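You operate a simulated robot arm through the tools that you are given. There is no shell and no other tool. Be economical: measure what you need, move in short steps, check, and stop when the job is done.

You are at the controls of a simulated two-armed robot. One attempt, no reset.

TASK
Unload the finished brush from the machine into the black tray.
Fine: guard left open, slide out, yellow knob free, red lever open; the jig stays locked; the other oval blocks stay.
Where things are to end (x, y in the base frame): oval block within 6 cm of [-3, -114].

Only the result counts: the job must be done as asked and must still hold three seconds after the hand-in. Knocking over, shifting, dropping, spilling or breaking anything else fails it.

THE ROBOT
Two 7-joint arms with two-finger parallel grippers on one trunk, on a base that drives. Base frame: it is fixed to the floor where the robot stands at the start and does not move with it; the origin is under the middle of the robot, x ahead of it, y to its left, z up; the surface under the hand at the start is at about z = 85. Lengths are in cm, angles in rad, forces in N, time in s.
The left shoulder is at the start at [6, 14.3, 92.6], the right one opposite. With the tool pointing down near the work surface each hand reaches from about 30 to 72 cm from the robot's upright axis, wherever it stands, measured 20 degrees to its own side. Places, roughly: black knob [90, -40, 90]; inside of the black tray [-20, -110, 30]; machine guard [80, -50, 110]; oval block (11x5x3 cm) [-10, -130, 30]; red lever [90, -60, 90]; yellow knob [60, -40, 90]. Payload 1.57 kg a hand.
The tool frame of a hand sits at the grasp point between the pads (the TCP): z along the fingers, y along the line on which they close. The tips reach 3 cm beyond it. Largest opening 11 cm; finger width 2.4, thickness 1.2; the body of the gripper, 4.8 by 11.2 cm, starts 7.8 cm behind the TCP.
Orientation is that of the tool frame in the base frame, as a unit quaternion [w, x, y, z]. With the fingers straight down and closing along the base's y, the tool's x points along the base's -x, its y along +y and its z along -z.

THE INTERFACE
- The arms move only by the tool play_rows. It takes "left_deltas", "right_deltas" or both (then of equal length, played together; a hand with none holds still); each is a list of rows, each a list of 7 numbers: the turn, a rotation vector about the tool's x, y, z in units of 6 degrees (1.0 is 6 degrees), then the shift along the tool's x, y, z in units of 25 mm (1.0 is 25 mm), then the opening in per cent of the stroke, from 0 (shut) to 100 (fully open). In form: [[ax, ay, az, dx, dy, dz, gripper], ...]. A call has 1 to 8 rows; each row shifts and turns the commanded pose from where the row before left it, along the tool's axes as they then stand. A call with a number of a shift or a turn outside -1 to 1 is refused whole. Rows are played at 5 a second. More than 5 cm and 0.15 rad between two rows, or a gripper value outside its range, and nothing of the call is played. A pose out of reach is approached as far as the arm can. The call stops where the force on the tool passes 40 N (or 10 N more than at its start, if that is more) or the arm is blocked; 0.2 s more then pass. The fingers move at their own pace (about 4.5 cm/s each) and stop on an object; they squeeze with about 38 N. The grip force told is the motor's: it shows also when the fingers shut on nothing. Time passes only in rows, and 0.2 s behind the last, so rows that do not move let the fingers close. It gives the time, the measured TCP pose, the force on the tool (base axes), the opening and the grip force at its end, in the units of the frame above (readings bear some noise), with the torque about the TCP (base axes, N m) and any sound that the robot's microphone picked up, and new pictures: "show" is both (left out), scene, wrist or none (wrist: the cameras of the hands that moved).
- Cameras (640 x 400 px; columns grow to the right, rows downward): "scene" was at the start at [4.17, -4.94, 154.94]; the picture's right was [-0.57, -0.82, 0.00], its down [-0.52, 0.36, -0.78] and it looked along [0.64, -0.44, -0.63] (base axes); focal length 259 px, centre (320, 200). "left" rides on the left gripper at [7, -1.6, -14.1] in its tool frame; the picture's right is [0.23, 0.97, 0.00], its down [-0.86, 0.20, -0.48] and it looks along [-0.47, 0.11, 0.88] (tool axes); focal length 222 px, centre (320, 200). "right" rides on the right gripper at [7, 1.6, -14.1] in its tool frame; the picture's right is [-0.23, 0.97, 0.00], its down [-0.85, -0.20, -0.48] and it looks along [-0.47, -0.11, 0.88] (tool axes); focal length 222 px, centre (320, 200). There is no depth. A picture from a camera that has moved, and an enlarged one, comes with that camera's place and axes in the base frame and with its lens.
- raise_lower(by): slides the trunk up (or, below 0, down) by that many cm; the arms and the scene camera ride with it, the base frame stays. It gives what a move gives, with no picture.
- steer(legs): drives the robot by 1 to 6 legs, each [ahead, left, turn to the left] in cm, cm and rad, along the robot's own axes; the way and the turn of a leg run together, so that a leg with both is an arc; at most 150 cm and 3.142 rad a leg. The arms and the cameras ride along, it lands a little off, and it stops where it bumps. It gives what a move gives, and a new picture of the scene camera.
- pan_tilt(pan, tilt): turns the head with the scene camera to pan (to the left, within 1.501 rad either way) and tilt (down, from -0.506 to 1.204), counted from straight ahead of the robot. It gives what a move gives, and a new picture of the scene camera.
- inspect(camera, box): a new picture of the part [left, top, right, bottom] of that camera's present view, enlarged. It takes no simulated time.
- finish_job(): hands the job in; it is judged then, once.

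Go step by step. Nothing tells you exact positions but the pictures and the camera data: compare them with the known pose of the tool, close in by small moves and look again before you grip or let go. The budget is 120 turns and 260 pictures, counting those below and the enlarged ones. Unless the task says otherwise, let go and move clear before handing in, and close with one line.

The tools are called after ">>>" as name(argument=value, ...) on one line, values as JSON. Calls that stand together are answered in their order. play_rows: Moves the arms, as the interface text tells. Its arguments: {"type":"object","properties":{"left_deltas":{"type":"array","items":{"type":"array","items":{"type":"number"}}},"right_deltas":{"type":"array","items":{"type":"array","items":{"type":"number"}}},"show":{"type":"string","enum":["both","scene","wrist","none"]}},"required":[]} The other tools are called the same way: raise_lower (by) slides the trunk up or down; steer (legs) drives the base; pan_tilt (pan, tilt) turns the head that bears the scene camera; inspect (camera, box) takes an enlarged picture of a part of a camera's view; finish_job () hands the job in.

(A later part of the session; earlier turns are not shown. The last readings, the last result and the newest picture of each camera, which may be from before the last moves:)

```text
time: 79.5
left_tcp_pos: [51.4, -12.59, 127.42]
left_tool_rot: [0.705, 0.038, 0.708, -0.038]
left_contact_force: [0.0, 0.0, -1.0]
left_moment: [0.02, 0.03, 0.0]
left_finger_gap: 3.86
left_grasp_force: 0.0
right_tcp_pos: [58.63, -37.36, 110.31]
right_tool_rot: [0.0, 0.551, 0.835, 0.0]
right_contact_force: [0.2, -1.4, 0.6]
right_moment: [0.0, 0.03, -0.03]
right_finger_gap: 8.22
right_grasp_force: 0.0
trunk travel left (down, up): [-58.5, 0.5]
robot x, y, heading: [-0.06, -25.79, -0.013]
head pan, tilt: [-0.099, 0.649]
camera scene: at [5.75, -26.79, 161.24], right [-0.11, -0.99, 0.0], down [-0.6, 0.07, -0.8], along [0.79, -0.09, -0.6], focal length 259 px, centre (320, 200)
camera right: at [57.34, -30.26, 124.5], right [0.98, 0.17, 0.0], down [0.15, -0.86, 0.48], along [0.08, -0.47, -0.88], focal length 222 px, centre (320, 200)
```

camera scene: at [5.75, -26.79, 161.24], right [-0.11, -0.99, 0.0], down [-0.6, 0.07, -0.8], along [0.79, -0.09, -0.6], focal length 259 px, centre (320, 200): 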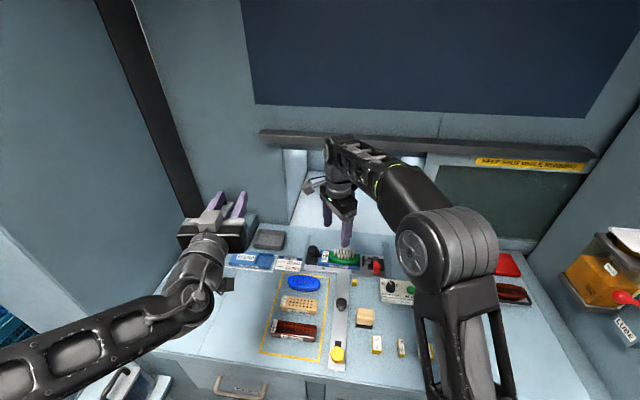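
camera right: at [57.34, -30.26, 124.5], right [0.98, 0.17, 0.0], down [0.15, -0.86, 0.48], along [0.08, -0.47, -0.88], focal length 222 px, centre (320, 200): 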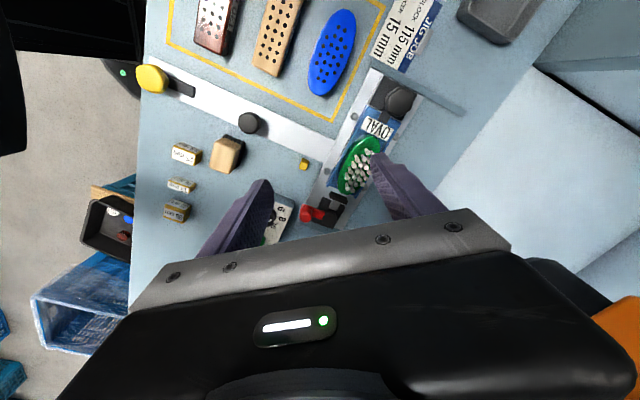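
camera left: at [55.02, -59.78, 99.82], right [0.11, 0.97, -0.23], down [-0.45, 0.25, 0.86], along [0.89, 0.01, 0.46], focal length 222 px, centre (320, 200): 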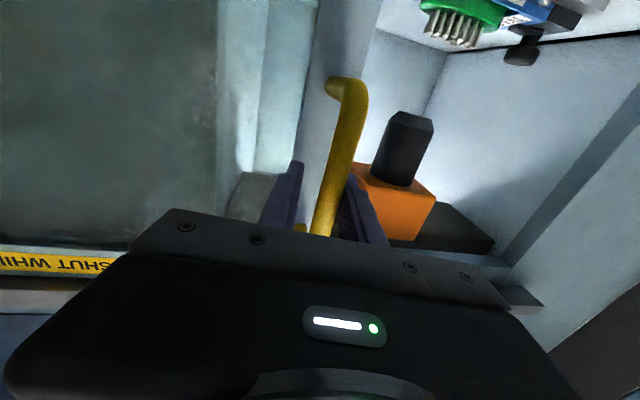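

>>> play_rows(right_deltas=[[0, 0, 1, 0, 0, 0.5, 75], [0, 0, 1, 0, 0, 0.5, 75], [0, 0, 1, 0, 0, 0.5, 75], [0, 0, 1, 0, 0, 0.5, 75], [0, 0, 1, 0, 0, 0, 75], [0, 0, 1, 0, 0, 0, 75]], show="none")

>>> play_rows(right_deltas=[[0, 0, 0, -0.48, 0.9, 0, 75], [0, 0, 0, -0.48, 0.9, 0, 75], [0, 0, 0, -0.48, 0.9, 0, 75]])

>>> inspect(camera="right", box=[200, 80, 480, 280])

```text
time: 80.8
left_tcp_pos: [51.49, -12.55, 127.45]
left_tool_rot: [0.704, 0.04, 0.708, -0.039]
left_contact_force: [0.3, -0.1, -0.4]
left_moment: [0.01, -0.02, 0.05]
left_finger_gap: 3.85
left_grasp_force: 0.0
right_tcp_pos: [58.55, -37.5, 105.37]
right_tool_rot: [-0.001, 0.781, 0.624, -0.001]
right_contact_force: [-0.5, 0.4, 0.2]
right_moment: [0.0, 0.01, -0.02]
right_finger_gap: 8.24
right_grasp_force: 0.1
trunk travel left (down, up): [-58.5, 0.5]
robot x, y, heading: [0.04, -25.89, -0.016]
head pan, tilt: [-0.099, 0.649]
```

```text
time: 81.7
left_tcp_pos: [51.58, -12.63, 127.44]
left_tool_rot: [0.704, 0.04, 0.708, -0.039]
left_contact_force: [-0.5, -0.7, 0.0]
left_moment: [-0.02, 0.0, 0.01]
left_finger_gap: 3.86
left_grasp_force: 0.0
right_tcp_pos: [64.56, -42.59, 105.05]
right_tool_rot: [0.0, 0.781, 0.625, 0.0]
right_contact_force: [0.3, 0.6, -0.5]
right_moment: [0.01, 0.02, -0.01]
right_finger_gap: 8.25
right_grasp_force: 0.1
trunk travel left (down, up): [-58.5, 0.5]
robot x, y, heading: [-0.19, -25.91, -0.013]
head pan, tilt: [-0.099, 0.649]
camera scene: at [5.86, -26.85, 161.24], right [-0.11, -0.99, 0.0], down [-0.6, 0.07, -0.8], along [0.79, -0.09, -0.61], focal length 259 px, centre (320, 200)
camera right: at [67.67, -35.95, 119.23], right [0.9, -0.44, 0.0], down [-0.38, -0.79, 0.48], along [-0.21, -0.43, -0.88], focal length 222 px, centre (320, 200)
```

scene: 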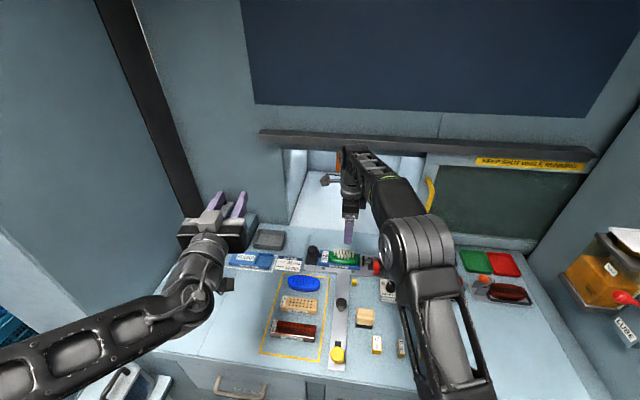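
right: 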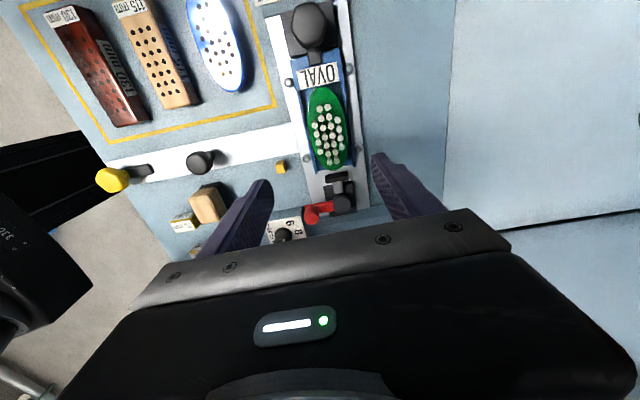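

```text
2.00 times, centred on (340, 180) of right
camera zoom: at [67.67, -35.95, 119.23], right [0.9, -0.44, 0.0], down [-0.38, -0.79, 0.48], along [-0.21, -0.43, -0.88], focal length 444 px, centre (280, 240)
```

zoom: 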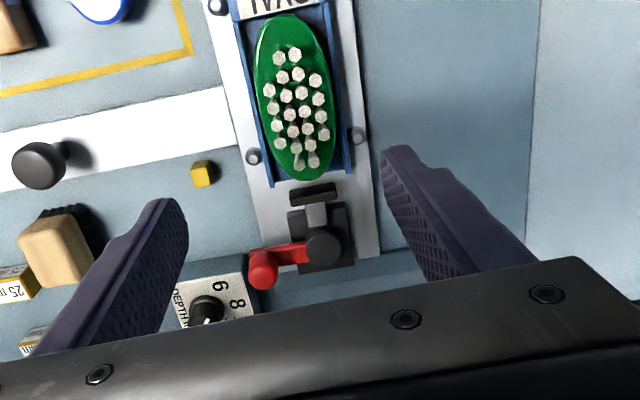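

>>> play_rows(right_deltas=[[0, 0, 0, 0.4, 0.32, 0.6, 75], [0, 0, 0, 0, 0, 0.8, 75], [0, 0, 0, 0, 0, 0.8, 75]], show="wrist")

>>> inspect(camera="right", box=[200, 80, 480, 280])

>>> inspect(camera="scene", box=[290, 200, 410, 290])

```text
time: 82.5
left_tcp_pos: [51.6, -12.58, 127.37]
left_tool_rot: [0.704, 0.039, 0.708, -0.038]
left_contact_force: [-0.7, -1.0, -0.6]
left_moment: [-0.02, 0.02, 0.03]
left_finger_gap: 3.86
left_grasp_force: 0.1
right_tcp_pos: [65.43, -41.9, 99.7]
right_tool_rot: [0.0, 0.781, 0.624, 0.0]
right_contact_force: [0.1, -0.3, -0.1]
right_moment: [0.01, 0.01, 0.04]
right_finger_gap: 8.28
right_grasp_force: 0.0
trunk travel left (down, up): [-58.5, 0.5]
robot x, y, heading: [-0.15, -25.66, -0.014]
head pan, tilt: [-0.099, 0.649]
camera right: at [68.51, -35.21, 113.88], right [0.9, -0.44, 0.0], down [-0.38, -0.79, 0.48], along [-0.21, -0.43, -0.88], focal length 222 px, centre (320, 200)
```

right: 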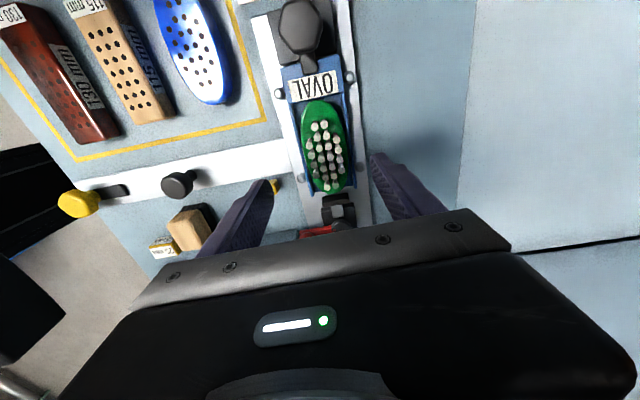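

```text
2.00 times, centred on (340, 180) of right
camera zoom: at [68.51, -35.21, 113.88], right [0.9, -0.44, 0.0], down [-0.38, -0.79, 0.48], along [-0.21, -0.43, -0.88], focal length 444 px, centre (280, 240)
```

zoom: 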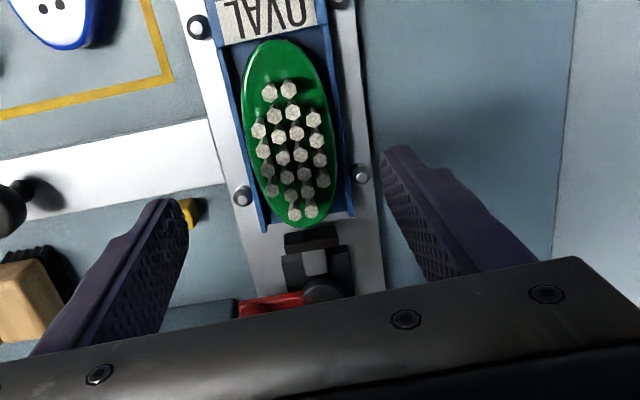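

```text
4.44 times, centred on (350, 245) of scene
camera zoom: at [5.83, -26.8, 161.24], right [-0.11, -0.99, 0.0], down [-0.6, 0.07, -0.8], along [0.79, -0.09, -0.6], focal length 1152 px, centre (187, 0)
```

zoom: 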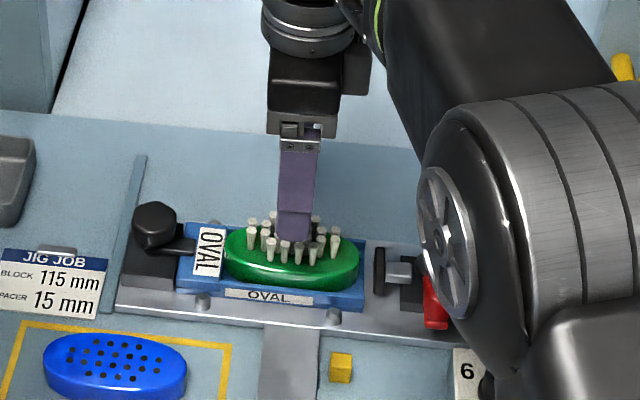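

>>> play_rows(right_deltas=[[0, 0, 0, 0.3, 0.26, 0, 64], [0, 0, 0, 0, 0, 0.8, 64], [0, 0, 0, 0, 0, 0.8, 64], [0, 0, 0, 0, 0, 0.8, 64]], show="wrist")

>>> inspect(camera="right", box=[200, 80, 480, 280])

>>> inspect(camera="scene", box=[310, 220, 390, 280])

```text
time: 83.5
left_tcp_pos: [51.32, -12.65, 127.45]
left_tool_rot: [0.704, 0.041, 0.708, -0.04]
left_contact_force: [-0.4, -0.3, -0.1]
left_moment: [0.03, -0.03, -0.02]
left_finger_gap: 3.83
left_grasp_force: 0.0
right_tcp_pos: [66.12, -41.25, 93.9]
right_tool_rot: [-0.001, 0.781, 0.624, -0.001]
right_contact_force: [-0.1, -0.3, 0.3]
right_moment: [0.04, -0.01, -0.02]
right_finger_gap: 7.03
right_grasp_force: 0.1
trunk travel left (down, up): [-58.5, 0.5]
robot x, y, heading: [-0.1, -25.64, -0.014]
head pan, tilt: [-0.099, 0.649]
camera right: at [69.25, -34.61, 107.91], right [0.9, -0.44, 0.0], down [-0.38, -0.79, 0.48], along [-0.21, -0.43, -0.88], focal length 222 px, centre (320, 200)
```

right: 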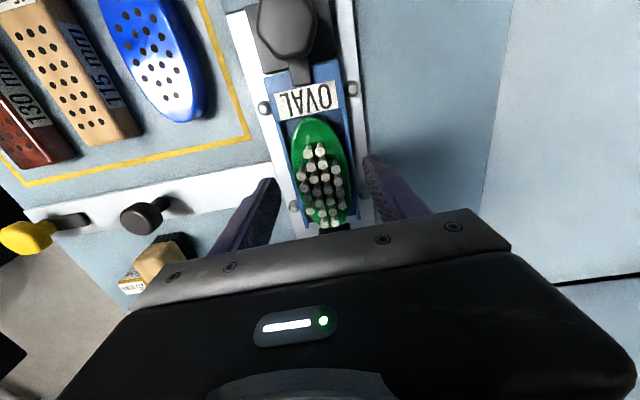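

```text
2.00 times, centred on (340, 180) of right
camera zoom: at [69.25, -34.61, 107.91], right [0.9, -0.44, 0.0], down [-0.38, -0.79, 0.48], along [-0.21, -0.43, -0.88], focal length 444 px, centre (280, 240)
```

zoom: 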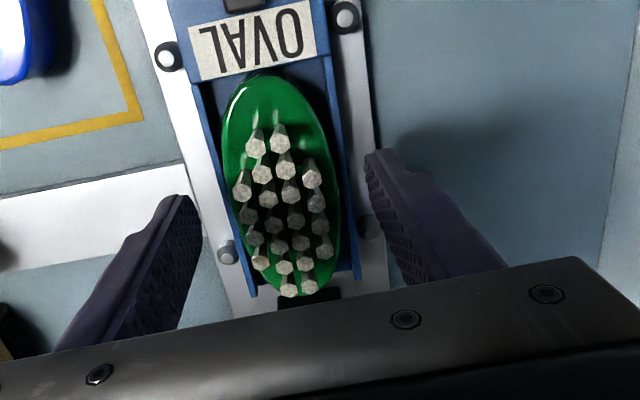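

```text
6.67 times, centred on (350, 250) of scene
camera zoom: at [5.78, -26.81, 161.24], right [-0.11, -0.99, 0.0], down [-0.6, 0.07, -0.8], along [0.79, -0.09, -0.6], focal length 1728 px, centre (120, -133)
```

zoom: 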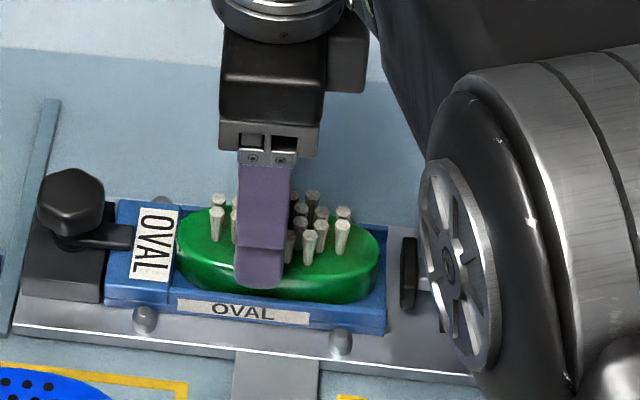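

>>> play_rows(right_deltas=[[0, 0, 0, -0.05, 0, 0.35, 60], [0, 0, 0, 0, 0, 0.35, 60]], show="none")

>>> inspect(camera="scene", box=[310, 220, 390, 280])

```text
time: 84.0
left_tcp_pos: [51.43, -12.65, 127.46]
left_tool_rot: [0.705, 0.04, 0.707, -0.04]
left_contact_force: [-0.1, 0.0, -0.3]
left_moment: [0.04, 0.0, -0.01]
left_finger_gap: 3.83
left_grasp_force: 0.0
right_tcp_pos: [66.2, -41.14, 92.2]
right_tool_rot: [-0.001, 0.781, 0.624, 0.0]
right_contact_force: [0.4, 1.0, 0.0]
right_moment: [0.0, -0.03, 0.01]
right_finger_gap: 6.6
right_grasp_force: 0.0
trunk travel left (down, up): [-58.5, 0.5]
robot x, y, heading: [-0.21, -25.71, -0.01]
head pan, tilt: [-0.099, 0.649]
```

```text
6.67 times, centred on (350, 250) of scene
camera zoom: at [5.76, -26.79, 161.24], right [-0.11, -0.99, 0.0], down [-0.6, 0.07, -0.8], along [0.79, -0.09, -0.6], focal length 1728 px, centre (120, -133)
```

zoom: 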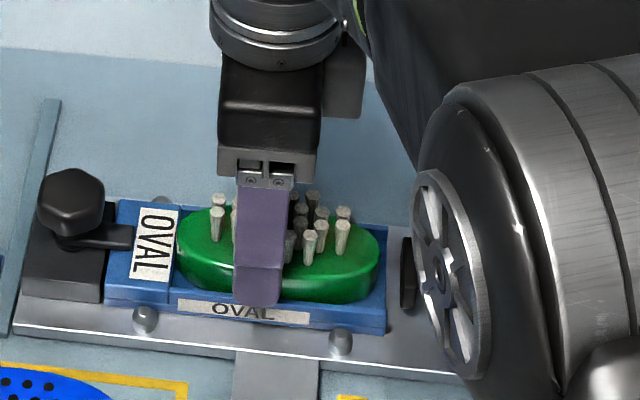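

>>> play_rows(right_deltas=[[0, 0, 0, -0.28, 0, 0, 60], [0, 0, 0, 0, 0, 0, 30], [0, 0, 0, 0, 0, 0, 30], [0, 0, 0, 0, 0, 0, 30], [0, 0, 0, 0, 0, 0, 20], [0, 0, 0, 0, 0, 0, 20]], show="wrist")

>>> inspect(camera="scene", box=[310, 220, 390, 280])

>>> inspect(camera="right", box=[200, 80, 480, 280])

```text
time: 85.5
left_tcp_pos: [51.33, -12.6, 127.27]
left_tool_rot: [0.704, 0.04, 0.708, -0.039]
left_contact_force: [-0.2, 0.5, 0.0]
left_moment: [-0.01, -0.01, 0.03]
left_finger_gap: 3.87
left_grasp_force: 0.1
right_tcp_pos: [66.02, -41.8, 92.1]
right_tool_rot: [-0.001, 0.781, 0.625, -0.001]
right_contact_force: [-0.1, 0.2, 0.3]
right_moment: [-0.02, 0.0, 0.0]
right_finger_gap: 4.91
right_grasp_force: 38.2
trunk travel left (down, up): [-58.5, 0.5]
robot x, y, heading: [-0.15, -26.07, -0.009]
head pan, tilt: [-0.099, 0.649]
camera right: at [69.16, -35.26, 106.15], right [0.9, -0.44, 0.0], down [-0.38, -0.79, 0.48], along [-0.21, -0.43, -0.88], focal length 222 px, centre (320, 200)
```

right: 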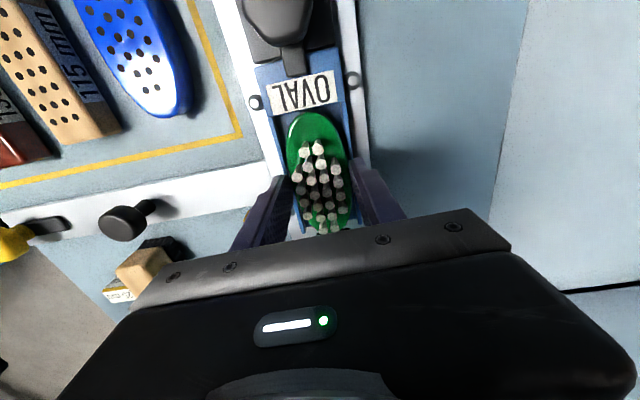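

```text
6.67 times, centred on (350, 250) of scene
camera zoom: at [5.77, -26.79, 161.24], right [-0.11, -0.99, 0.0], down [-0.6, 0.07, -0.8], along [0.79, -0.09, -0.6], focal length 1728 px, centre (120, -133)
```

zoom: 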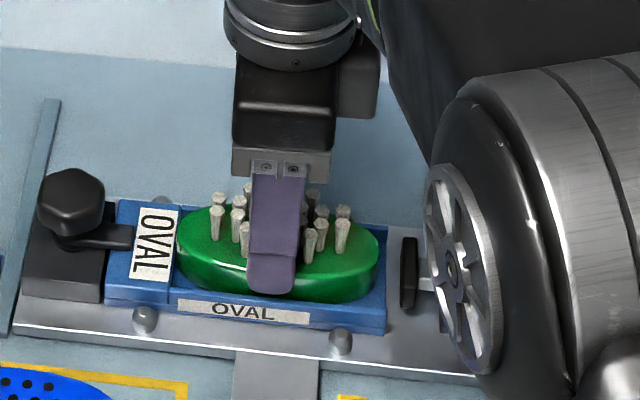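

```text
2.00 times, centred on (340, 180) of right
camera zoom: at [69.16, -35.26, 106.15], right [0.9, -0.44, 0.0], down [-0.38, -0.79, 0.48], along [-0.21, -0.43, -0.88], focal length 444 px, centre (280, 240)
```

zoom: 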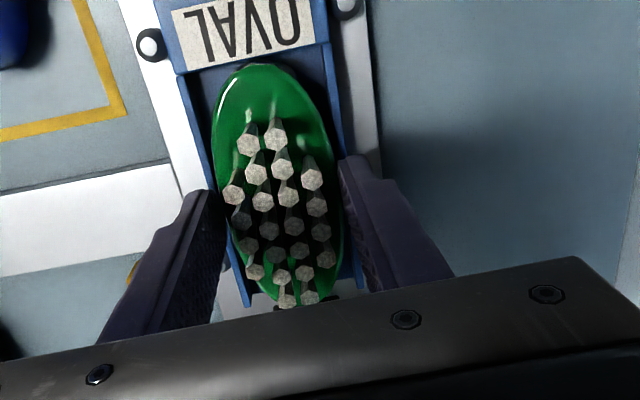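

Brush gripped at its width (4.9 cm). I'll lift slowly and check that it comes out alone.

>>> play_rows(right_deltas=[[0, 0, 0, 0, 0, 0, 0], [0, 0, 0, 0, 0, -0.3, 0], [0, 0, 0, 0, 0, -0.4, 0], [0, 0, 0, 0, 0, -0.5, 0], [0, 0, 0, 0, 0, -0.6, 0]], show="wrist")

>>> inspect(camera="scene", box=[300, 200, 400, 280])

```text
time: 86.7
left_tcp_pos: [51.44, -12.58, 127.5]
left_tool_rot: [0.704, 0.04, 0.708, -0.04]
left_contact_force: [0.1, 0.7, 0.0]
left_moment: [-0.04, 0.0, 0.02]
left_finger_gap: 3.85
left_grasp_force: 0.1
right_tcp_pos: [66.0, -41.9, 96.55]
right_tool_rot: [-0.001, 0.781, 0.625, -0.001]
right_contact_force: [-0.6, 0.8, -0.7]
right_moment: [-0.04, 0.01, -0.02]
right_finger_gap: 4.89
right_grasp_force: 37.8
trunk travel left (down, up): [-58.5, 0.5]
robot x, y, heading: [0.01, -25.44, -0.013]
head pan, tilt: [-0.099, 0.649]
camera right: at [69.1, -35.34, 110.67], right [0.9, -0.44, 0.0], down [-0.38, -0.79, 0.48], along [-0.21, -0.43, -0.88], focal length 222 px, centre (320, 200)
```

right: 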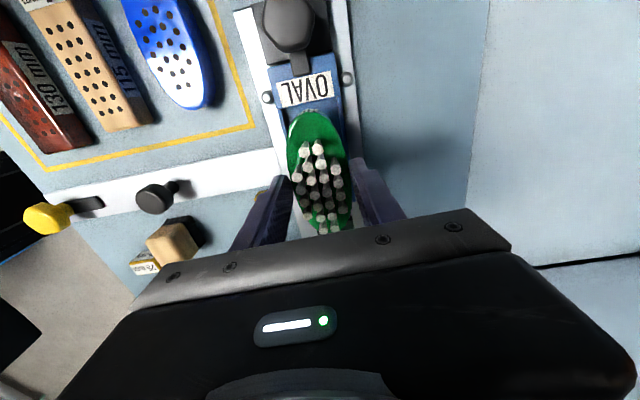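

```text
5.00 times, centred on (350, 240) of scene
camera zoom: at [5.74, -26.79, 161.24], right [-0.11, -0.99, 0.0], down [-0.6, 0.07, -0.8], along [0.79, -0.09, -0.6], focal length 1296 px, centre (170, 0)
```

zoom: 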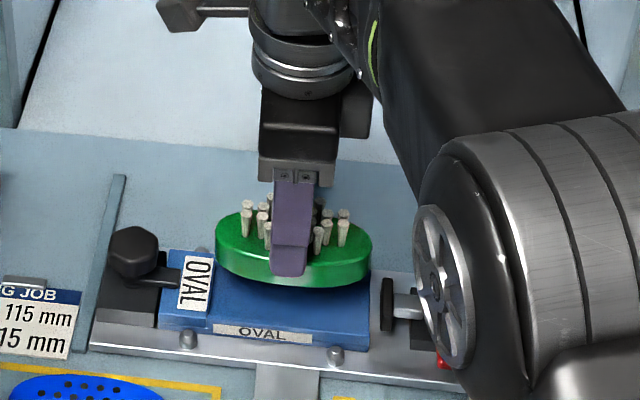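

The brush is out cleanly, and the jig stays in place. I'll raise it and pull it back toward the robot.

>>> play_rows(right_deltas=[[0, 0, 0, 0, 0, -0.9, 0], [0, 0, 0, 0, 0, -0.9, 0], [0, 0, 0, 0, 0, -0.9, 0], [0, 0, 0, 0, 0, -0.9, 0], [0, 0, 0, 0, -0.8, -0.9, 0], [0, 0, 0, 0, -0.9, -0.9, 0], [0, 0, 0, -0.3, -0.9, 0, 0], [0, 0, 0, -0.3, -0.9, 0, 0]], show="none")

>>> play_rows(right_deltas=[[0, 0, -1, -0.3, -0.9, 0, 0], [0, 0, -1, -0.3, -0.9, 0, 0], [0, 0, -1, -0.3, -0.9, 0, 0], [0, 0, -1, -0.3, -0.9, 0, 0], [0, 0, -1, 0, 0, 0, 0], [0, 0, -1, 0, 0, 0, 0], [0, 0, -1, 0, 0, 0, 0], [0, 0, -1, 0, 0, 0, 0]], show="none")

>>> pan_tilt(pan=-1.3, tilt=0.85)

```text
time: 88.5
left_tcp_pos: [51.33, -12.6, 127.48]
left_tool_rot: [0.704, 0.04, 0.708, -0.039]
left_contact_force: [-0.5, 0.2, 0.3]
left_moment: [0.02, 0.0, 0.0]
left_finger_gap: 3.85
left_grasp_force: 0.1
right_tcp_pos: [57.23, -41.46, 107.93]
right_tool_rot: [0.0, 0.781, 0.624, 0.0]
right_contact_force: [-0.2, -0.7, -0.8]
right_moment: [0.03, 0.0, 0.0]
right_finger_gap: 4.9
right_grasp_force: 38.0
right hand out of reach, approached as far as the arm can: row 4
trunk travel left (down, up): [-58.5, 0.5]
robot x, y, heading: [-0.17, -25.53, -0.016]
head pan, tilt: [-0.099, 0.649]
```

```text
time: 90.2
left_tcp_pos: [51.44, -12.71, 127.34]
left_tool_rot: [0.705, 0.04, 0.707, -0.039]
left_contact_force: [0.2, 1.0, -0.2]
left_moment: [0.0, 0.01, 0.04]
left_finger_gap: 3.85
left_grasp_force: 0.1
right_tcp_pos: [48.11, -43.71, 107.95]
right_tool_rot: [0.0, 0.459, 0.888, -0.001]
right_contact_force: [0.3, 0.2, 0.1]
right_moment: [0.0, -0.01, 0.01]
right_finger_gap: 4.87
right_grasp_force: 38.0
trunk travel left (down, up): [-58.5, 0.5]
robot x, y, heading: [-0.05, -25.84, -0.016]
head pan, tilt: [-0.099, 0.649]
```

```text
time: 91.7
left_tcp_pos: [51.48, -12.64, 127.38]
left_tool_rot: [0.705, 0.039, 0.708, -0.039]
left_contact_force: [-1.4, -0.4, -0.1]
left_moment: [-0.02, 0.04, -0.02]
left_finger_gap: 3.84
left_grasp_force: 0.1
right_tcp_pos: [48.19, -43.79, 107.94]
right_tool_rot: [0.001, 0.46, 0.888, 0.0]
right_contact_force: [0.4, 0.3, -0.2]
right_moment: [0.0, -0.03, -0.02]
right_finger_gap: 4.89
right_grasp_force: 37.5
trunk travel left (down, up): [-58.5, 0.5]
robot x, y, heading: [0.0, -26.08, -0.013]
head pan, tilt: [-1.3, 0.85]
camera scene: at [-0.87, -33.38, 159.58], right [-0.97, -0.25, 0.0], down [-0.19, 0.73, -0.66], along [0.17, -0.64, -0.75], focal length 259 px, centre (320, 200)
```

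scene: 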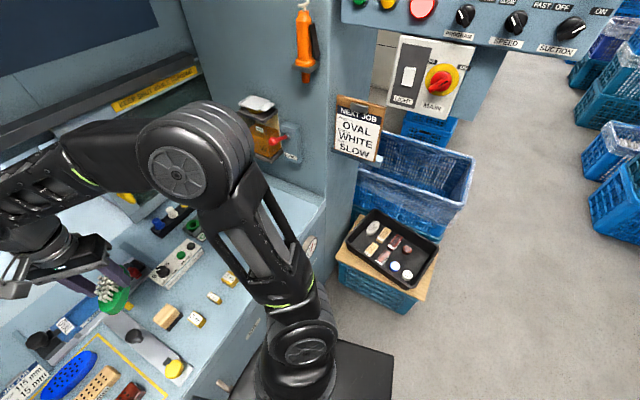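

>>> inspect(camera="scene", box=[330, 195, 450, 315])

```text
3.33 times, centred on (390, 255) of scene
camera zoom: at [-0.87, -33.38, 159.58], right [-0.97, -0.25, 0.0], down [-0.19, 0.73, -0.66], along [0.17, -0.64, -0.75], focal length 864 px, centre (87, 17)
```

zoom: 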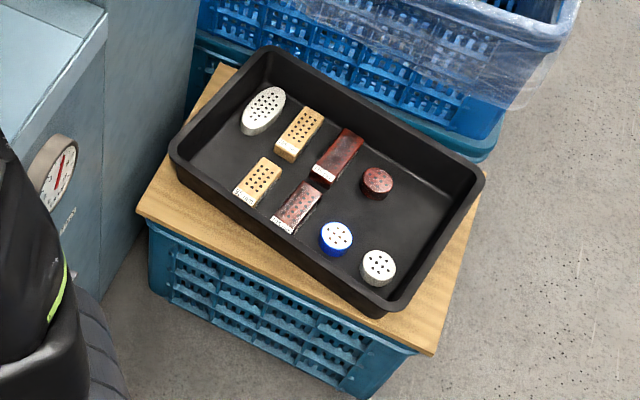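

The tray's empty slot, next to the white oval, is at about [-2.8,-116], with long axis direction about (-0.45,-0.89). I'll back away from the table first.

>>> steer(legs=[[-40, 0, 0]])

>>> play_rows(left_deltas=[[0, 0, 0, 0, 0, -1, 35], [0, 0, 0, 0, 0, -1, 35], [0, 0, 0, 0, 0, -1, 35], [0, 0, 0, 0, 0, -1, 35]], show="none")

```text
time: 94.1
left_tcp_pos: [12.02, -12.06, 127.59]
left_tool_rot: [0.704, 0.038, 0.708, -0.037]
left_contact_force: [0.2, 0.5, 0.7]
left_moment: [0.01, 0.04, 0.02]
left_finger_gap: 3.83
left_grasp_force: 0.1
right_tcp_pos: [8.76, -42.98, 107.88]
right_tool_rot: [0.0, 0.458, 0.889, 0.001]
right_contact_force: [-0.7, -0.6, -0.8]
right_moment: [0.03, -0.04, -0.04]
right_finger_gap: 4.88
right_grasp_force: 38.5
trunk travel left (down, up): [-58.5, 0.5]
robot x, y, heading: [-39.35, -25.51, -0.01]
head pan, tilt: [-1.3, 0.85]
camera scene: at [-40.29, -32.9, 159.58], right [-0.97, -0.26, 0.0], down [-0.19, 0.73, -0.66], along [0.17, -0.64, -0.75], focal length 259 px, centre (320, 200)
```

scene: 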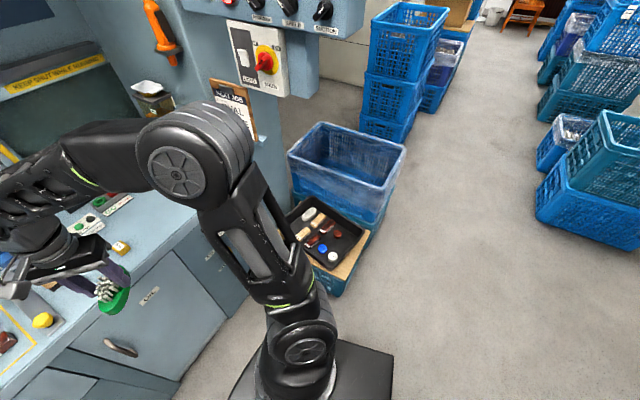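

```text
time: 95.1
left_tcp_pos: [7.44, -12.06, 132.69]
left_tool_rot: [0.704, 0.039, 0.709, -0.038]
left_contact_force: [0.2, -0.1, 0.4]
left_moment: [0.02, -0.02, -0.02]
left_finger_gap: 3.84
left_grasp_force: 0.1
left hand out of reach, approached as far as the arm can: row 1, 2, 3, 4
right_tcp_pos: [8.78, -43.12, 107.81]
right_tool_rot: [0.0, 0.458, 0.889, 0.001]
right_contact_force: [-0.7, -0.1, -0.8]
right_moment: [-0.03, -0.01, 0.02]
right_finger_gap: 4.89
right_grasp_force: 37.6
trunk travel left (down, up): [-58.5, 0.5]
robot x, y, heading: [-38.96, -25.3, -0.006]
head pan, tilt: [-1.3, 0.85]
```

>>> steer(legs=[[0, 0, -0.73]])

>>> raise_lower(by=-42)

>>> pan_tilt(pan=-0.3, tilt=0.75)

```text
time: 97.4
left_tcp_pos: [4.71, -45.88, 132.6]
left_tool_rot: [0.646, 0.284, 0.651, -0.281]
left_contact_force: [0.2, 0.2, 0.1]
left_moment: [0.01, 0.0, 0.01]
left_finger_gap: 3.84
left_grasp_force: 0.1
right_tcp_pos: [-14.66, -70.28, 107.9]
right_tool_rot: [-0.001, 0.739, 0.673, 0.0]
right_contact_force: [-0.3, 0.5, -0.4]
right_moment: [0.03, -0.02, 0.02]
right_finger_gap: 4.89
right_grasp_force: 37.9
trunk travel left (down, up): [-58.5, 0.5]
robot x, y, heading: [-39.12, -25.59, -0.723]
head pan, tilt: [-1.3, 0.85]
camera scene: at [-44.89, -30.44, 159.58], right [-0.9, 0.44, 0.0], down [0.33, 0.68, -0.66], along [-0.29, -0.59, -0.75], focal length 259 px, centre (320, 200)
```

scene: 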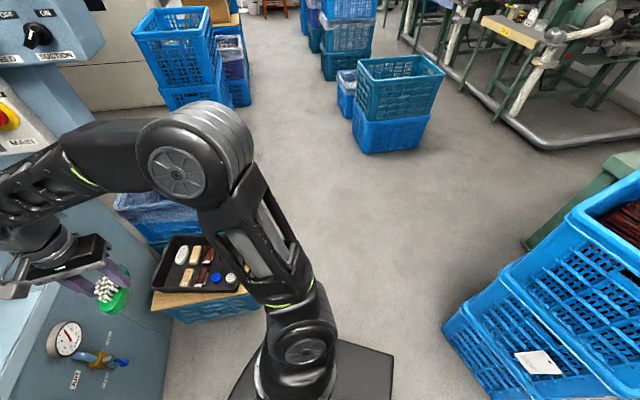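

```text
refused: -42 is not a number from -40 to 40
```

```text
time: 98.7
left_tcp_pos: [4.8, -45.93, 132.6]
left_tool_rot: [0.646, 0.283, 0.65, -0.282]
left_contact_force: [-0.3, -0.3, 0.4]
left_moment: [0.03, -0.01, 0.0]
left_finger_gap: 3.84
left_grasp_force: 0.1
right_tcp_pos: [-14.49, -70.31, 107.84]
right_tool_rot: [-0.001, 0.739, 0.673, 0.001]
right_contact_force: [-0.5, -0.4, -0.7]
right_moment: [-0.01, -0.01, 0.0]
right_finger_gap: 4.9
right_grasp_force: 38.0
trunk travel left (down, up): [-58.5, 0.5]
robot x, y, heading: [-39.04, -25.19, -0.725]
head pan, tilt: [-0.3, 0.75]
camera scene: at [-37.15, -30.48, 160.38], right [-0.85, -0.52, 0.0], down [-0.35, 0.58, -0.73], along [0.38, -0.62, -0.68], focal length 259 px, centre (320, 200)
```

scene: 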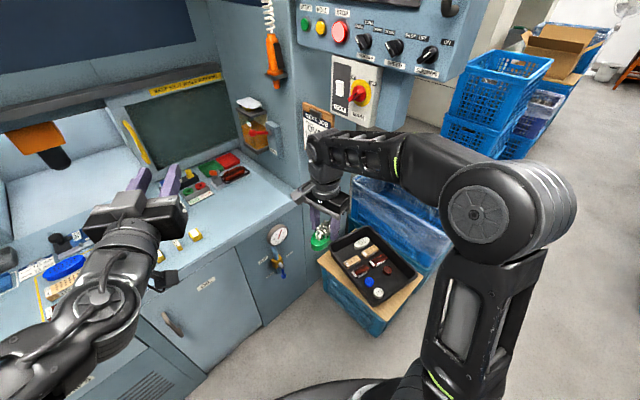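

>>> raise_lower(by=-40)

>>> play_rows(left_deltas=[[0, 0, 0, -1, -1, 0, 35], [0, 0, 0, -1, -1, 0, 35], [0, 0, 0, -1, -0.5, 0, 35], [0, 0, 0, -1, 0, 0, 35]], show="none")

>>> steer(legs=[[15, -25, 0]])

```text
time: 102.5
left_tcp_pos: [4.76, -45.79, 92.53]
left_tool_rot: [0.645, 0.285, 0.65, -0.282]
left_contact_force: [0.3, 1.2, -0.9]
left_moment: [-0.05, 0.01, -0.01]
left_finger_gap: 3.87
left_grasp_force: 0.1
right_tcp_pos: [-14.45, -70.27, 67.81]
right_tool_rot: [0.0, 0.739, 0.673, 0.0]
right_contact_force: [-0.1, 0.3, -1.2]
right_moment: [0.01, 0.0, -0.01]
right_finger_gap: 4.9
right_grasp_force: 38.2
trunk travel left (down, up): [-18.5, 40.5]
robot x, y, heading: [-39.32, -25.48, -0.722]
head pan, tilt: [-0.3, 0.75]
```

```text
time: 103.5
left_tcp_pos: [0.37, -50.24, 102.51]
left_tool_rot: [0.646, 0.284, 0.651, -0.281]
left_contact_force: [0.1, -0.2, 0.7]
left_moment: [-0.02, -0.01, -0.01]
left_finger_gap: 3.83
left_grasp_force: 0.0
right_tcp_pos: [-14.58, -70.35, 67.96]
right_tool_rot: [-0.001, 0.74, 0.673, 0.0]
right_contact_force: [-0.1, 0.0, -0.7]
right_moment: [0.05, -0.03, 0.02]
right_finger_gap: 4.89
right_grasp_force: 37.7
trunk travel left (down, up): [-18.5, 40.5]
robot x, y, heading: [-39.35, -25.41, -0.724]
head pan, tilt: [-0.3, 0.75]
```

```text
time: 105.5
left_tcp_pos: [-4.88, -79.09, 102.41]
left_tool_rot: [0.646, 0.284, 0.65, -0.282]
left_contact_force: [-0.3, 0.7, -0.7]
left_moment: [-0.03, 0.03, 0.0]
left_finger_gap: 3.84
left_grasp_force: 0.0
right_tcp_pos: [-19.86, -99.09, 67.85]
right_tool_rot: [0.0, 0.74, 0.672, 0.0]
right_contact_force: [-0.2, -0.7, -1.6]
right_moment: [-0.01, -0.02, 0.01]
right_finger_gap: 4.88
right_grasp_force: 38.4
trunk travel left (down, up): [-18.5, 40.5]
robot x, y, heading: [-44.8, -53.84, -0.72]
head pan, tilt: [-0.3, 0.75]
camera scene: at [-42.37, -59.32, 120.38], right [-0.85, -0.52, 0.0], down [-0.35, 0.58, -0.73], along [0.38, -0.63, -0.68], focal length 259 px, centre (320, 200)
```

scene: 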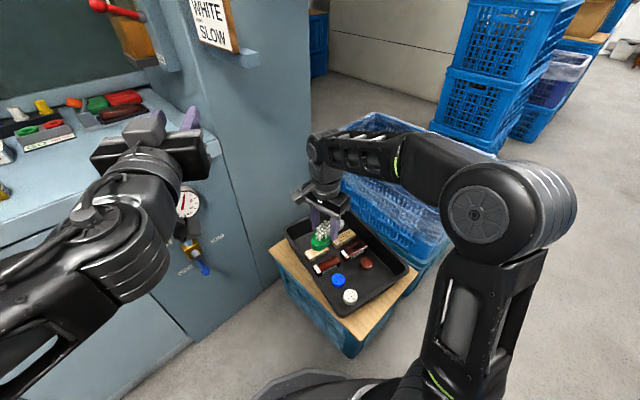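

>>> steer(legs=[[9, 0, 0]])

>>> inspect(camera="scene", box=[240, 180, 440, 340])

>>> inspect(camera="right", box=[0, 0, 640, 400])

```text
time: 106.6
left_tcp_pos: [1.69, -84.98, 102.46]
left_tool_rot: [0.646, 0.284, 0.65, -0.282]
left_contact_force: [0.5, -0.2, -0.1]
left_moment: [-0.02, 0.01, 0.0]
left_finger_gap: 3.87
left_grasp_force: 0.0
right_tcp_pos: [-13.24, -105.21, 67.77]
right_tool_rot: [-0.001, 0.74, 0.672, 0.0]
right_contact_force: [-1.3, 1.0, -1.3]
right_moment: [0.0, 0.01, -0.02]
right_finger_gap: 4.85
right_grasp_force: 37.8
trunk travel left (down, up): [-18.5, 40.5]
robot x, y, heading: [-37.66, -59.97, -0.726]
head pan, tilt: [-0.3, 0.75]
camera scene: at [-35.71, -65.23, 120.38], right [-0.85, -0.52, 0.0], down [-0.35, 0.58, -0.73], along [0.38, -0.63, -0.68], focal length 259 px, centre (320, 200)
```

scene: 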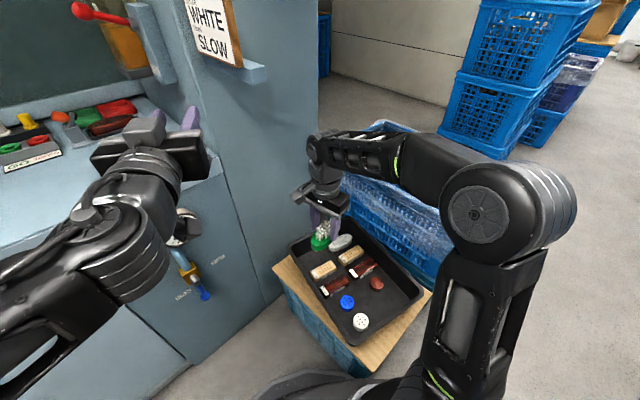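

```text
2.50 times, centred on (340, 260) of scene
camera zoom: at [-35.71, -65.23, 120.38], right [-0.85, -0.52, 0.0], down [-0.35, 0.58, -0.73], along [0.38, -0.63, -0.68], focal length 648 px, centre (270, 50)
```

zoom: 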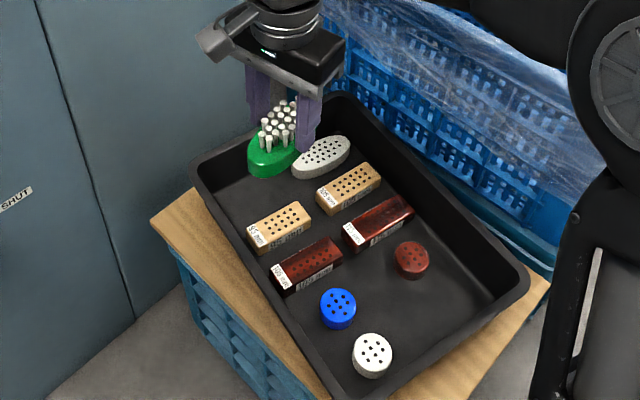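

```text
1.00 times, centred on (320, 200) of right (not enlarged: the box is as wide or as high as the picture)
camera zoom: at [-10.93, -98.19, 81.98], right [0.95, -0.32, 0.0], down [-0.28, -0.83, 0.48], along [-0.15, -0.45, -0.88], focal length 222 px, centre (320, 200)
```

zoom: 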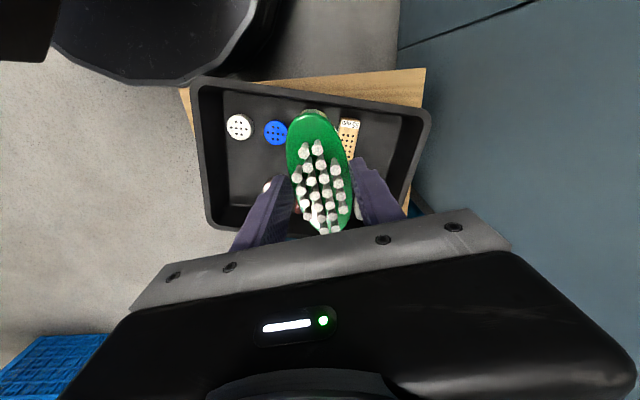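

Tray seen clearly; the slot centre is about [-1.9,-116.5]. I'll turn the brush to match the other blocks and move over the slot, still high.

>>> play_rows(right_deltas=[[0, 0, 1, 0, 0, 0, 0], [0, 0, 1, 0, 0, 0, 0], [0, 0, 1, 0, 0, 0, 0], [0, 0, 1, 0, 0, 0, 0], [0, 0, 0, -0.25, 0.9, 0, 0], [0, 0, 0, -0.25, 0.9, 0, 0], [0, 0, 0, -0.25, 0.9, 0, 0]])

```text
time: 108.2
left_tcp_pos: [1.71, -85.16, 102.49]
left_tool_rot: [0.645, 0.285, 0.651, -0.282]
left_contact_force: [-0.7, -0.3, -0.4]
left_moment: [-0.03, 0.0, 0.01]
left_finger_gap: 3.85
left_grasp_force: 0.0
right_tcp_pos: [-8.32, -110.17, 67.96]
right_tool_rot: [-0.001, 0.864, 0.504, 0.001]
right_contact_force: [-0.5, -0.3, -0.6]
right_moment: [0.0, 0.02, -0.01]
right_finger_gap: 4.86
right_grasp_force: 38.4
trunk travel left (down, up): [-18.5, 40.5]
robot x, y, heading: [-37.9, -59.84, -0.731]
head pan, tilt: [-0.3, 0.75]
camera scene: at [-35.71, -65.24, 120.38], right [-0.85, -0.52, 0.0], down [-0.35, 0.58, -0.73], along [0.38, -0.63, -0.68], focal length 259 px, centre (320, 200)
camera right: at [-3.45, -104.68, 82.07], right [0.74, -0.68, 0.0], down [-0.59, -0.65, 0.48], along [-0.32, -0.35, -0.88], focal length 222 px, centre (320, 200)
```

scene: 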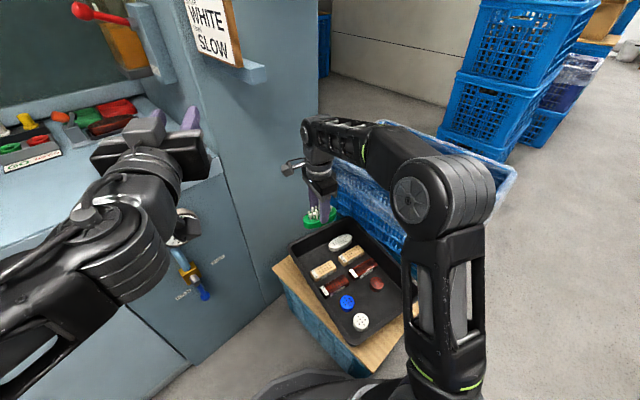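
right: 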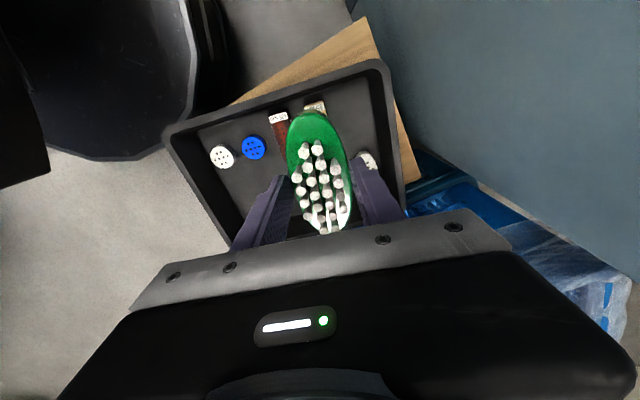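

>>> play_rows(right_deltas=[[0, 0, 0, -0.23, 0.87, 0, 0], [0, 0, 0, -0.23, 0.87, 0, 0], [0, 0, 0, -0.23, 0.87, 0, 0], [0, 0, 0, -0.23, 0.86, 0, 0]])

>>> inspect(camera="scene", box=[240, 100, 440, 300])

```text
time: 109.2
left_tcp_pos: [1.71, -85.08, 102.42]
left_tool_rot: [0.646, 0.284, 0.65, -0.282]
left_contact_force: [-0.2, 0.1, -0.7]
left_moment: [-0.01, -0.01, -0.02]
left_finger_gap: 3.85
left_grasp_force: 0.1
right_tcp_pos: [-3.24, -114.87, 67.79]
right_tool_rot: [0.0, 0.864, 0.503, 0.0]
right_contact_force: [0.9, -0.2, -0.8]
right_moment: [0.0, 0.0, 0.02]
right_finger_gap: 4.9
right_grasp_force: 38.0
right hand out of reach, approached as far as the arm can: row 4
trunk travel left (down, up): [-18.5, 40.5]
robot x, y, heading: [-38.07, -60.36, -0.729]
head pan, tilt: [-0.3, 0.75]
camera scene: at [-35.7, -65.24, 120.38], right [-0.85, -0.52, 0.0], down [-0.35, 0.58, -0.73], along [0.38, -0.63, -0.68], focal length 259 px, centre (320, 200)
camera right: at [1.51, -109.5, 81.96], right [0.74, -0.68, 0.0], down [-0.59, -0.65, 0.48], along [-0.33, -0.35, -0.88], focal length 222 px, centre (320, 200)
```

scene: 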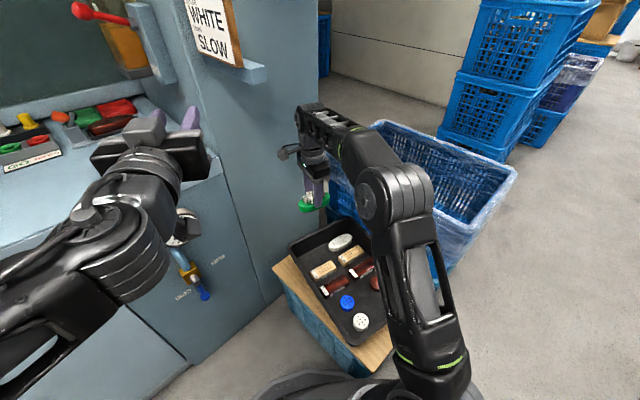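
right: 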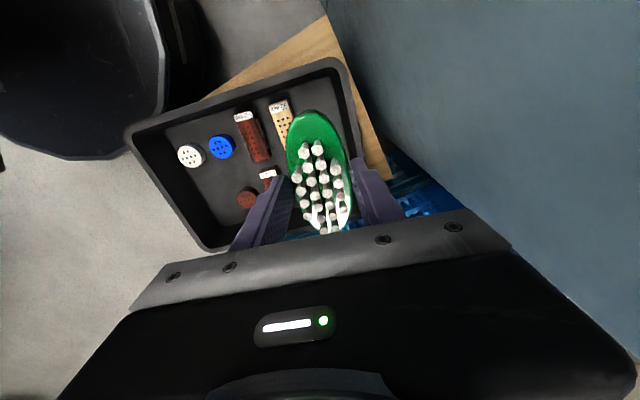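

```text
2.00 times, centred on (340, 200) of scene
camera zoom: at [-35.7, -65.24, 120.38], right [-0.85, -0.52, 0.0], down [-0.35, 0.58, -0.73], along [0.38, -0.63, -0.68], focal length 518 px, centre (280, 200)
```

zoom: 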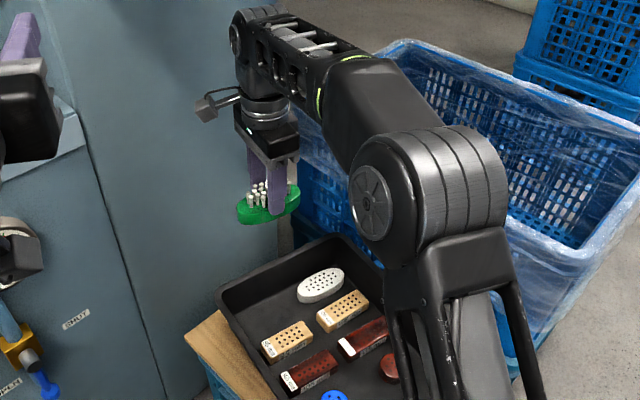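

>>> play_rows(right_deltas=[[0, 0, 0, 0, 0, 0.9, 0], [0, 0, 0, 0, 0, 0.9, 0], [0, 0, 0, 0, 0, 0.9, 0], [0, 0, 0, 0, 0, 0.9, 0], [0, 0, 0, 0, 0, 0.9, 0], [0, 0, 0, -0.15, 0.38, 0.5, 0], [0, 0, 0, -0.15, 0.38, 0, 0]])

>>> inspect(camera="scene", box=[260, 180, 400, 300])

>>> inspect(camera="right", box=[180, 40, 480, 260])

```text
time: 110.8
left_tcp_pos: [1.7, -85.15, 102.4]
left_tool_rot: [0.645, 0.285, 0.65, -0.282]
left_contact_force: [-0.1, -0.3, -0.6]
left_moment: [0.0, -0.03, -0.02]
left_finger_gap: 3.86
left_grasp_force: 0.1
right_tcp_pos: [-2.2, -116.27, 55.27]
right_tool_rot: [-0.002, 0.864, 0.503, 0.001]
right_contact_force: [0.0, -0.1, 0.3]
right_moment: [0.01, 0.02, -0.01]
right_finger_gap: 4.88
right_grasp_force: 38.3
trunk travel left (down, up): [-18.5, 40.5]
robot x, y, heading: [-38.09, -60.28, -0.728]
head pan, tilt: [-0.3, 0.75]
camera scene: at [-35.71, -65.24, 120.38], right [-0.85, -0.52, 0.0], down [-0.35, 0.58, -0.73], along [0.38, -0.63, -0.68], focal length 259 px, centre (320, 200)
camera right: at [2.62, -110.86, 69.34], right [0.74, -0.68, 0.0], down [-0.59, -0.65, 0.48], along [-0.33, -0.35, -0.88], focal length 222 px, centre (320, 200)
```

scene: 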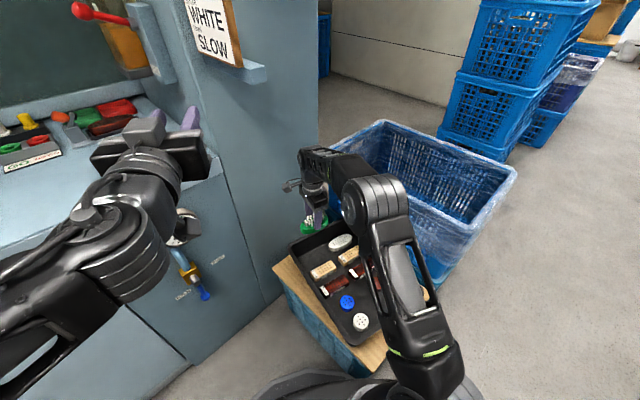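
right: 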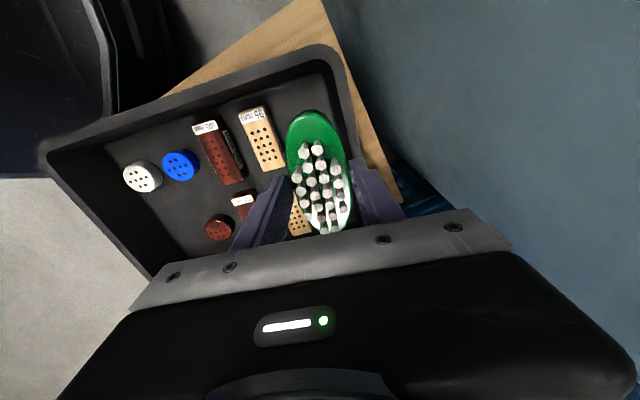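

```text
3.33 times, centred on (330, 240) of scene
camera zoom: at [-35.71, -65.24, 120.38], right [-0.85, -0.52, 0.0], down [-0.35, 0.58, -0.73], along [0.38, -0.63, -0.68], focal length 864 px, centre (287, 67)
```

zoom: 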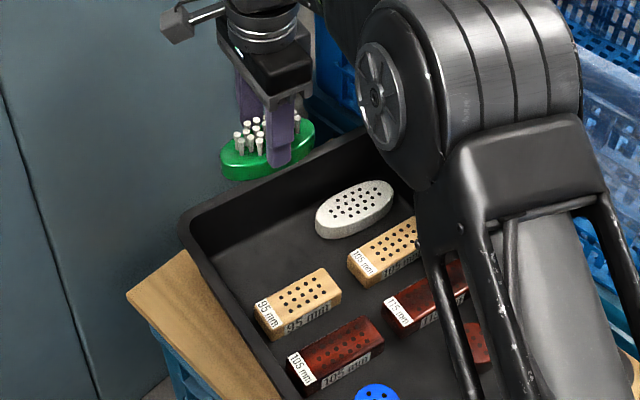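

```text
1.82 times, centred on (330, 150) of right
camera zoom: at [2.62, -110.86, 69.34], right [0.74, -0.68, 0.0], down [-0.59, -0.65, 0.48], along [-0.33, -0.35, -0.88], focal length 404 px, centre (302, 291)
```

zoom: 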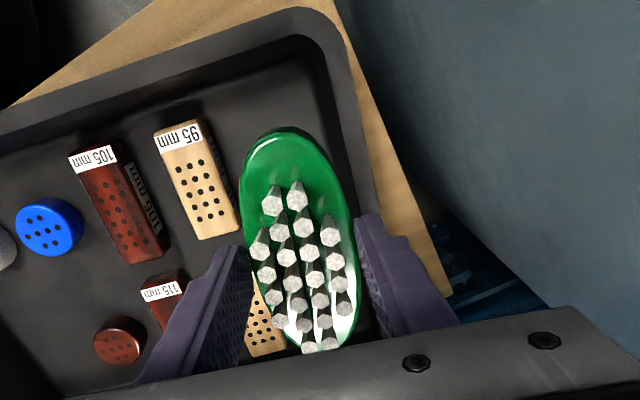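

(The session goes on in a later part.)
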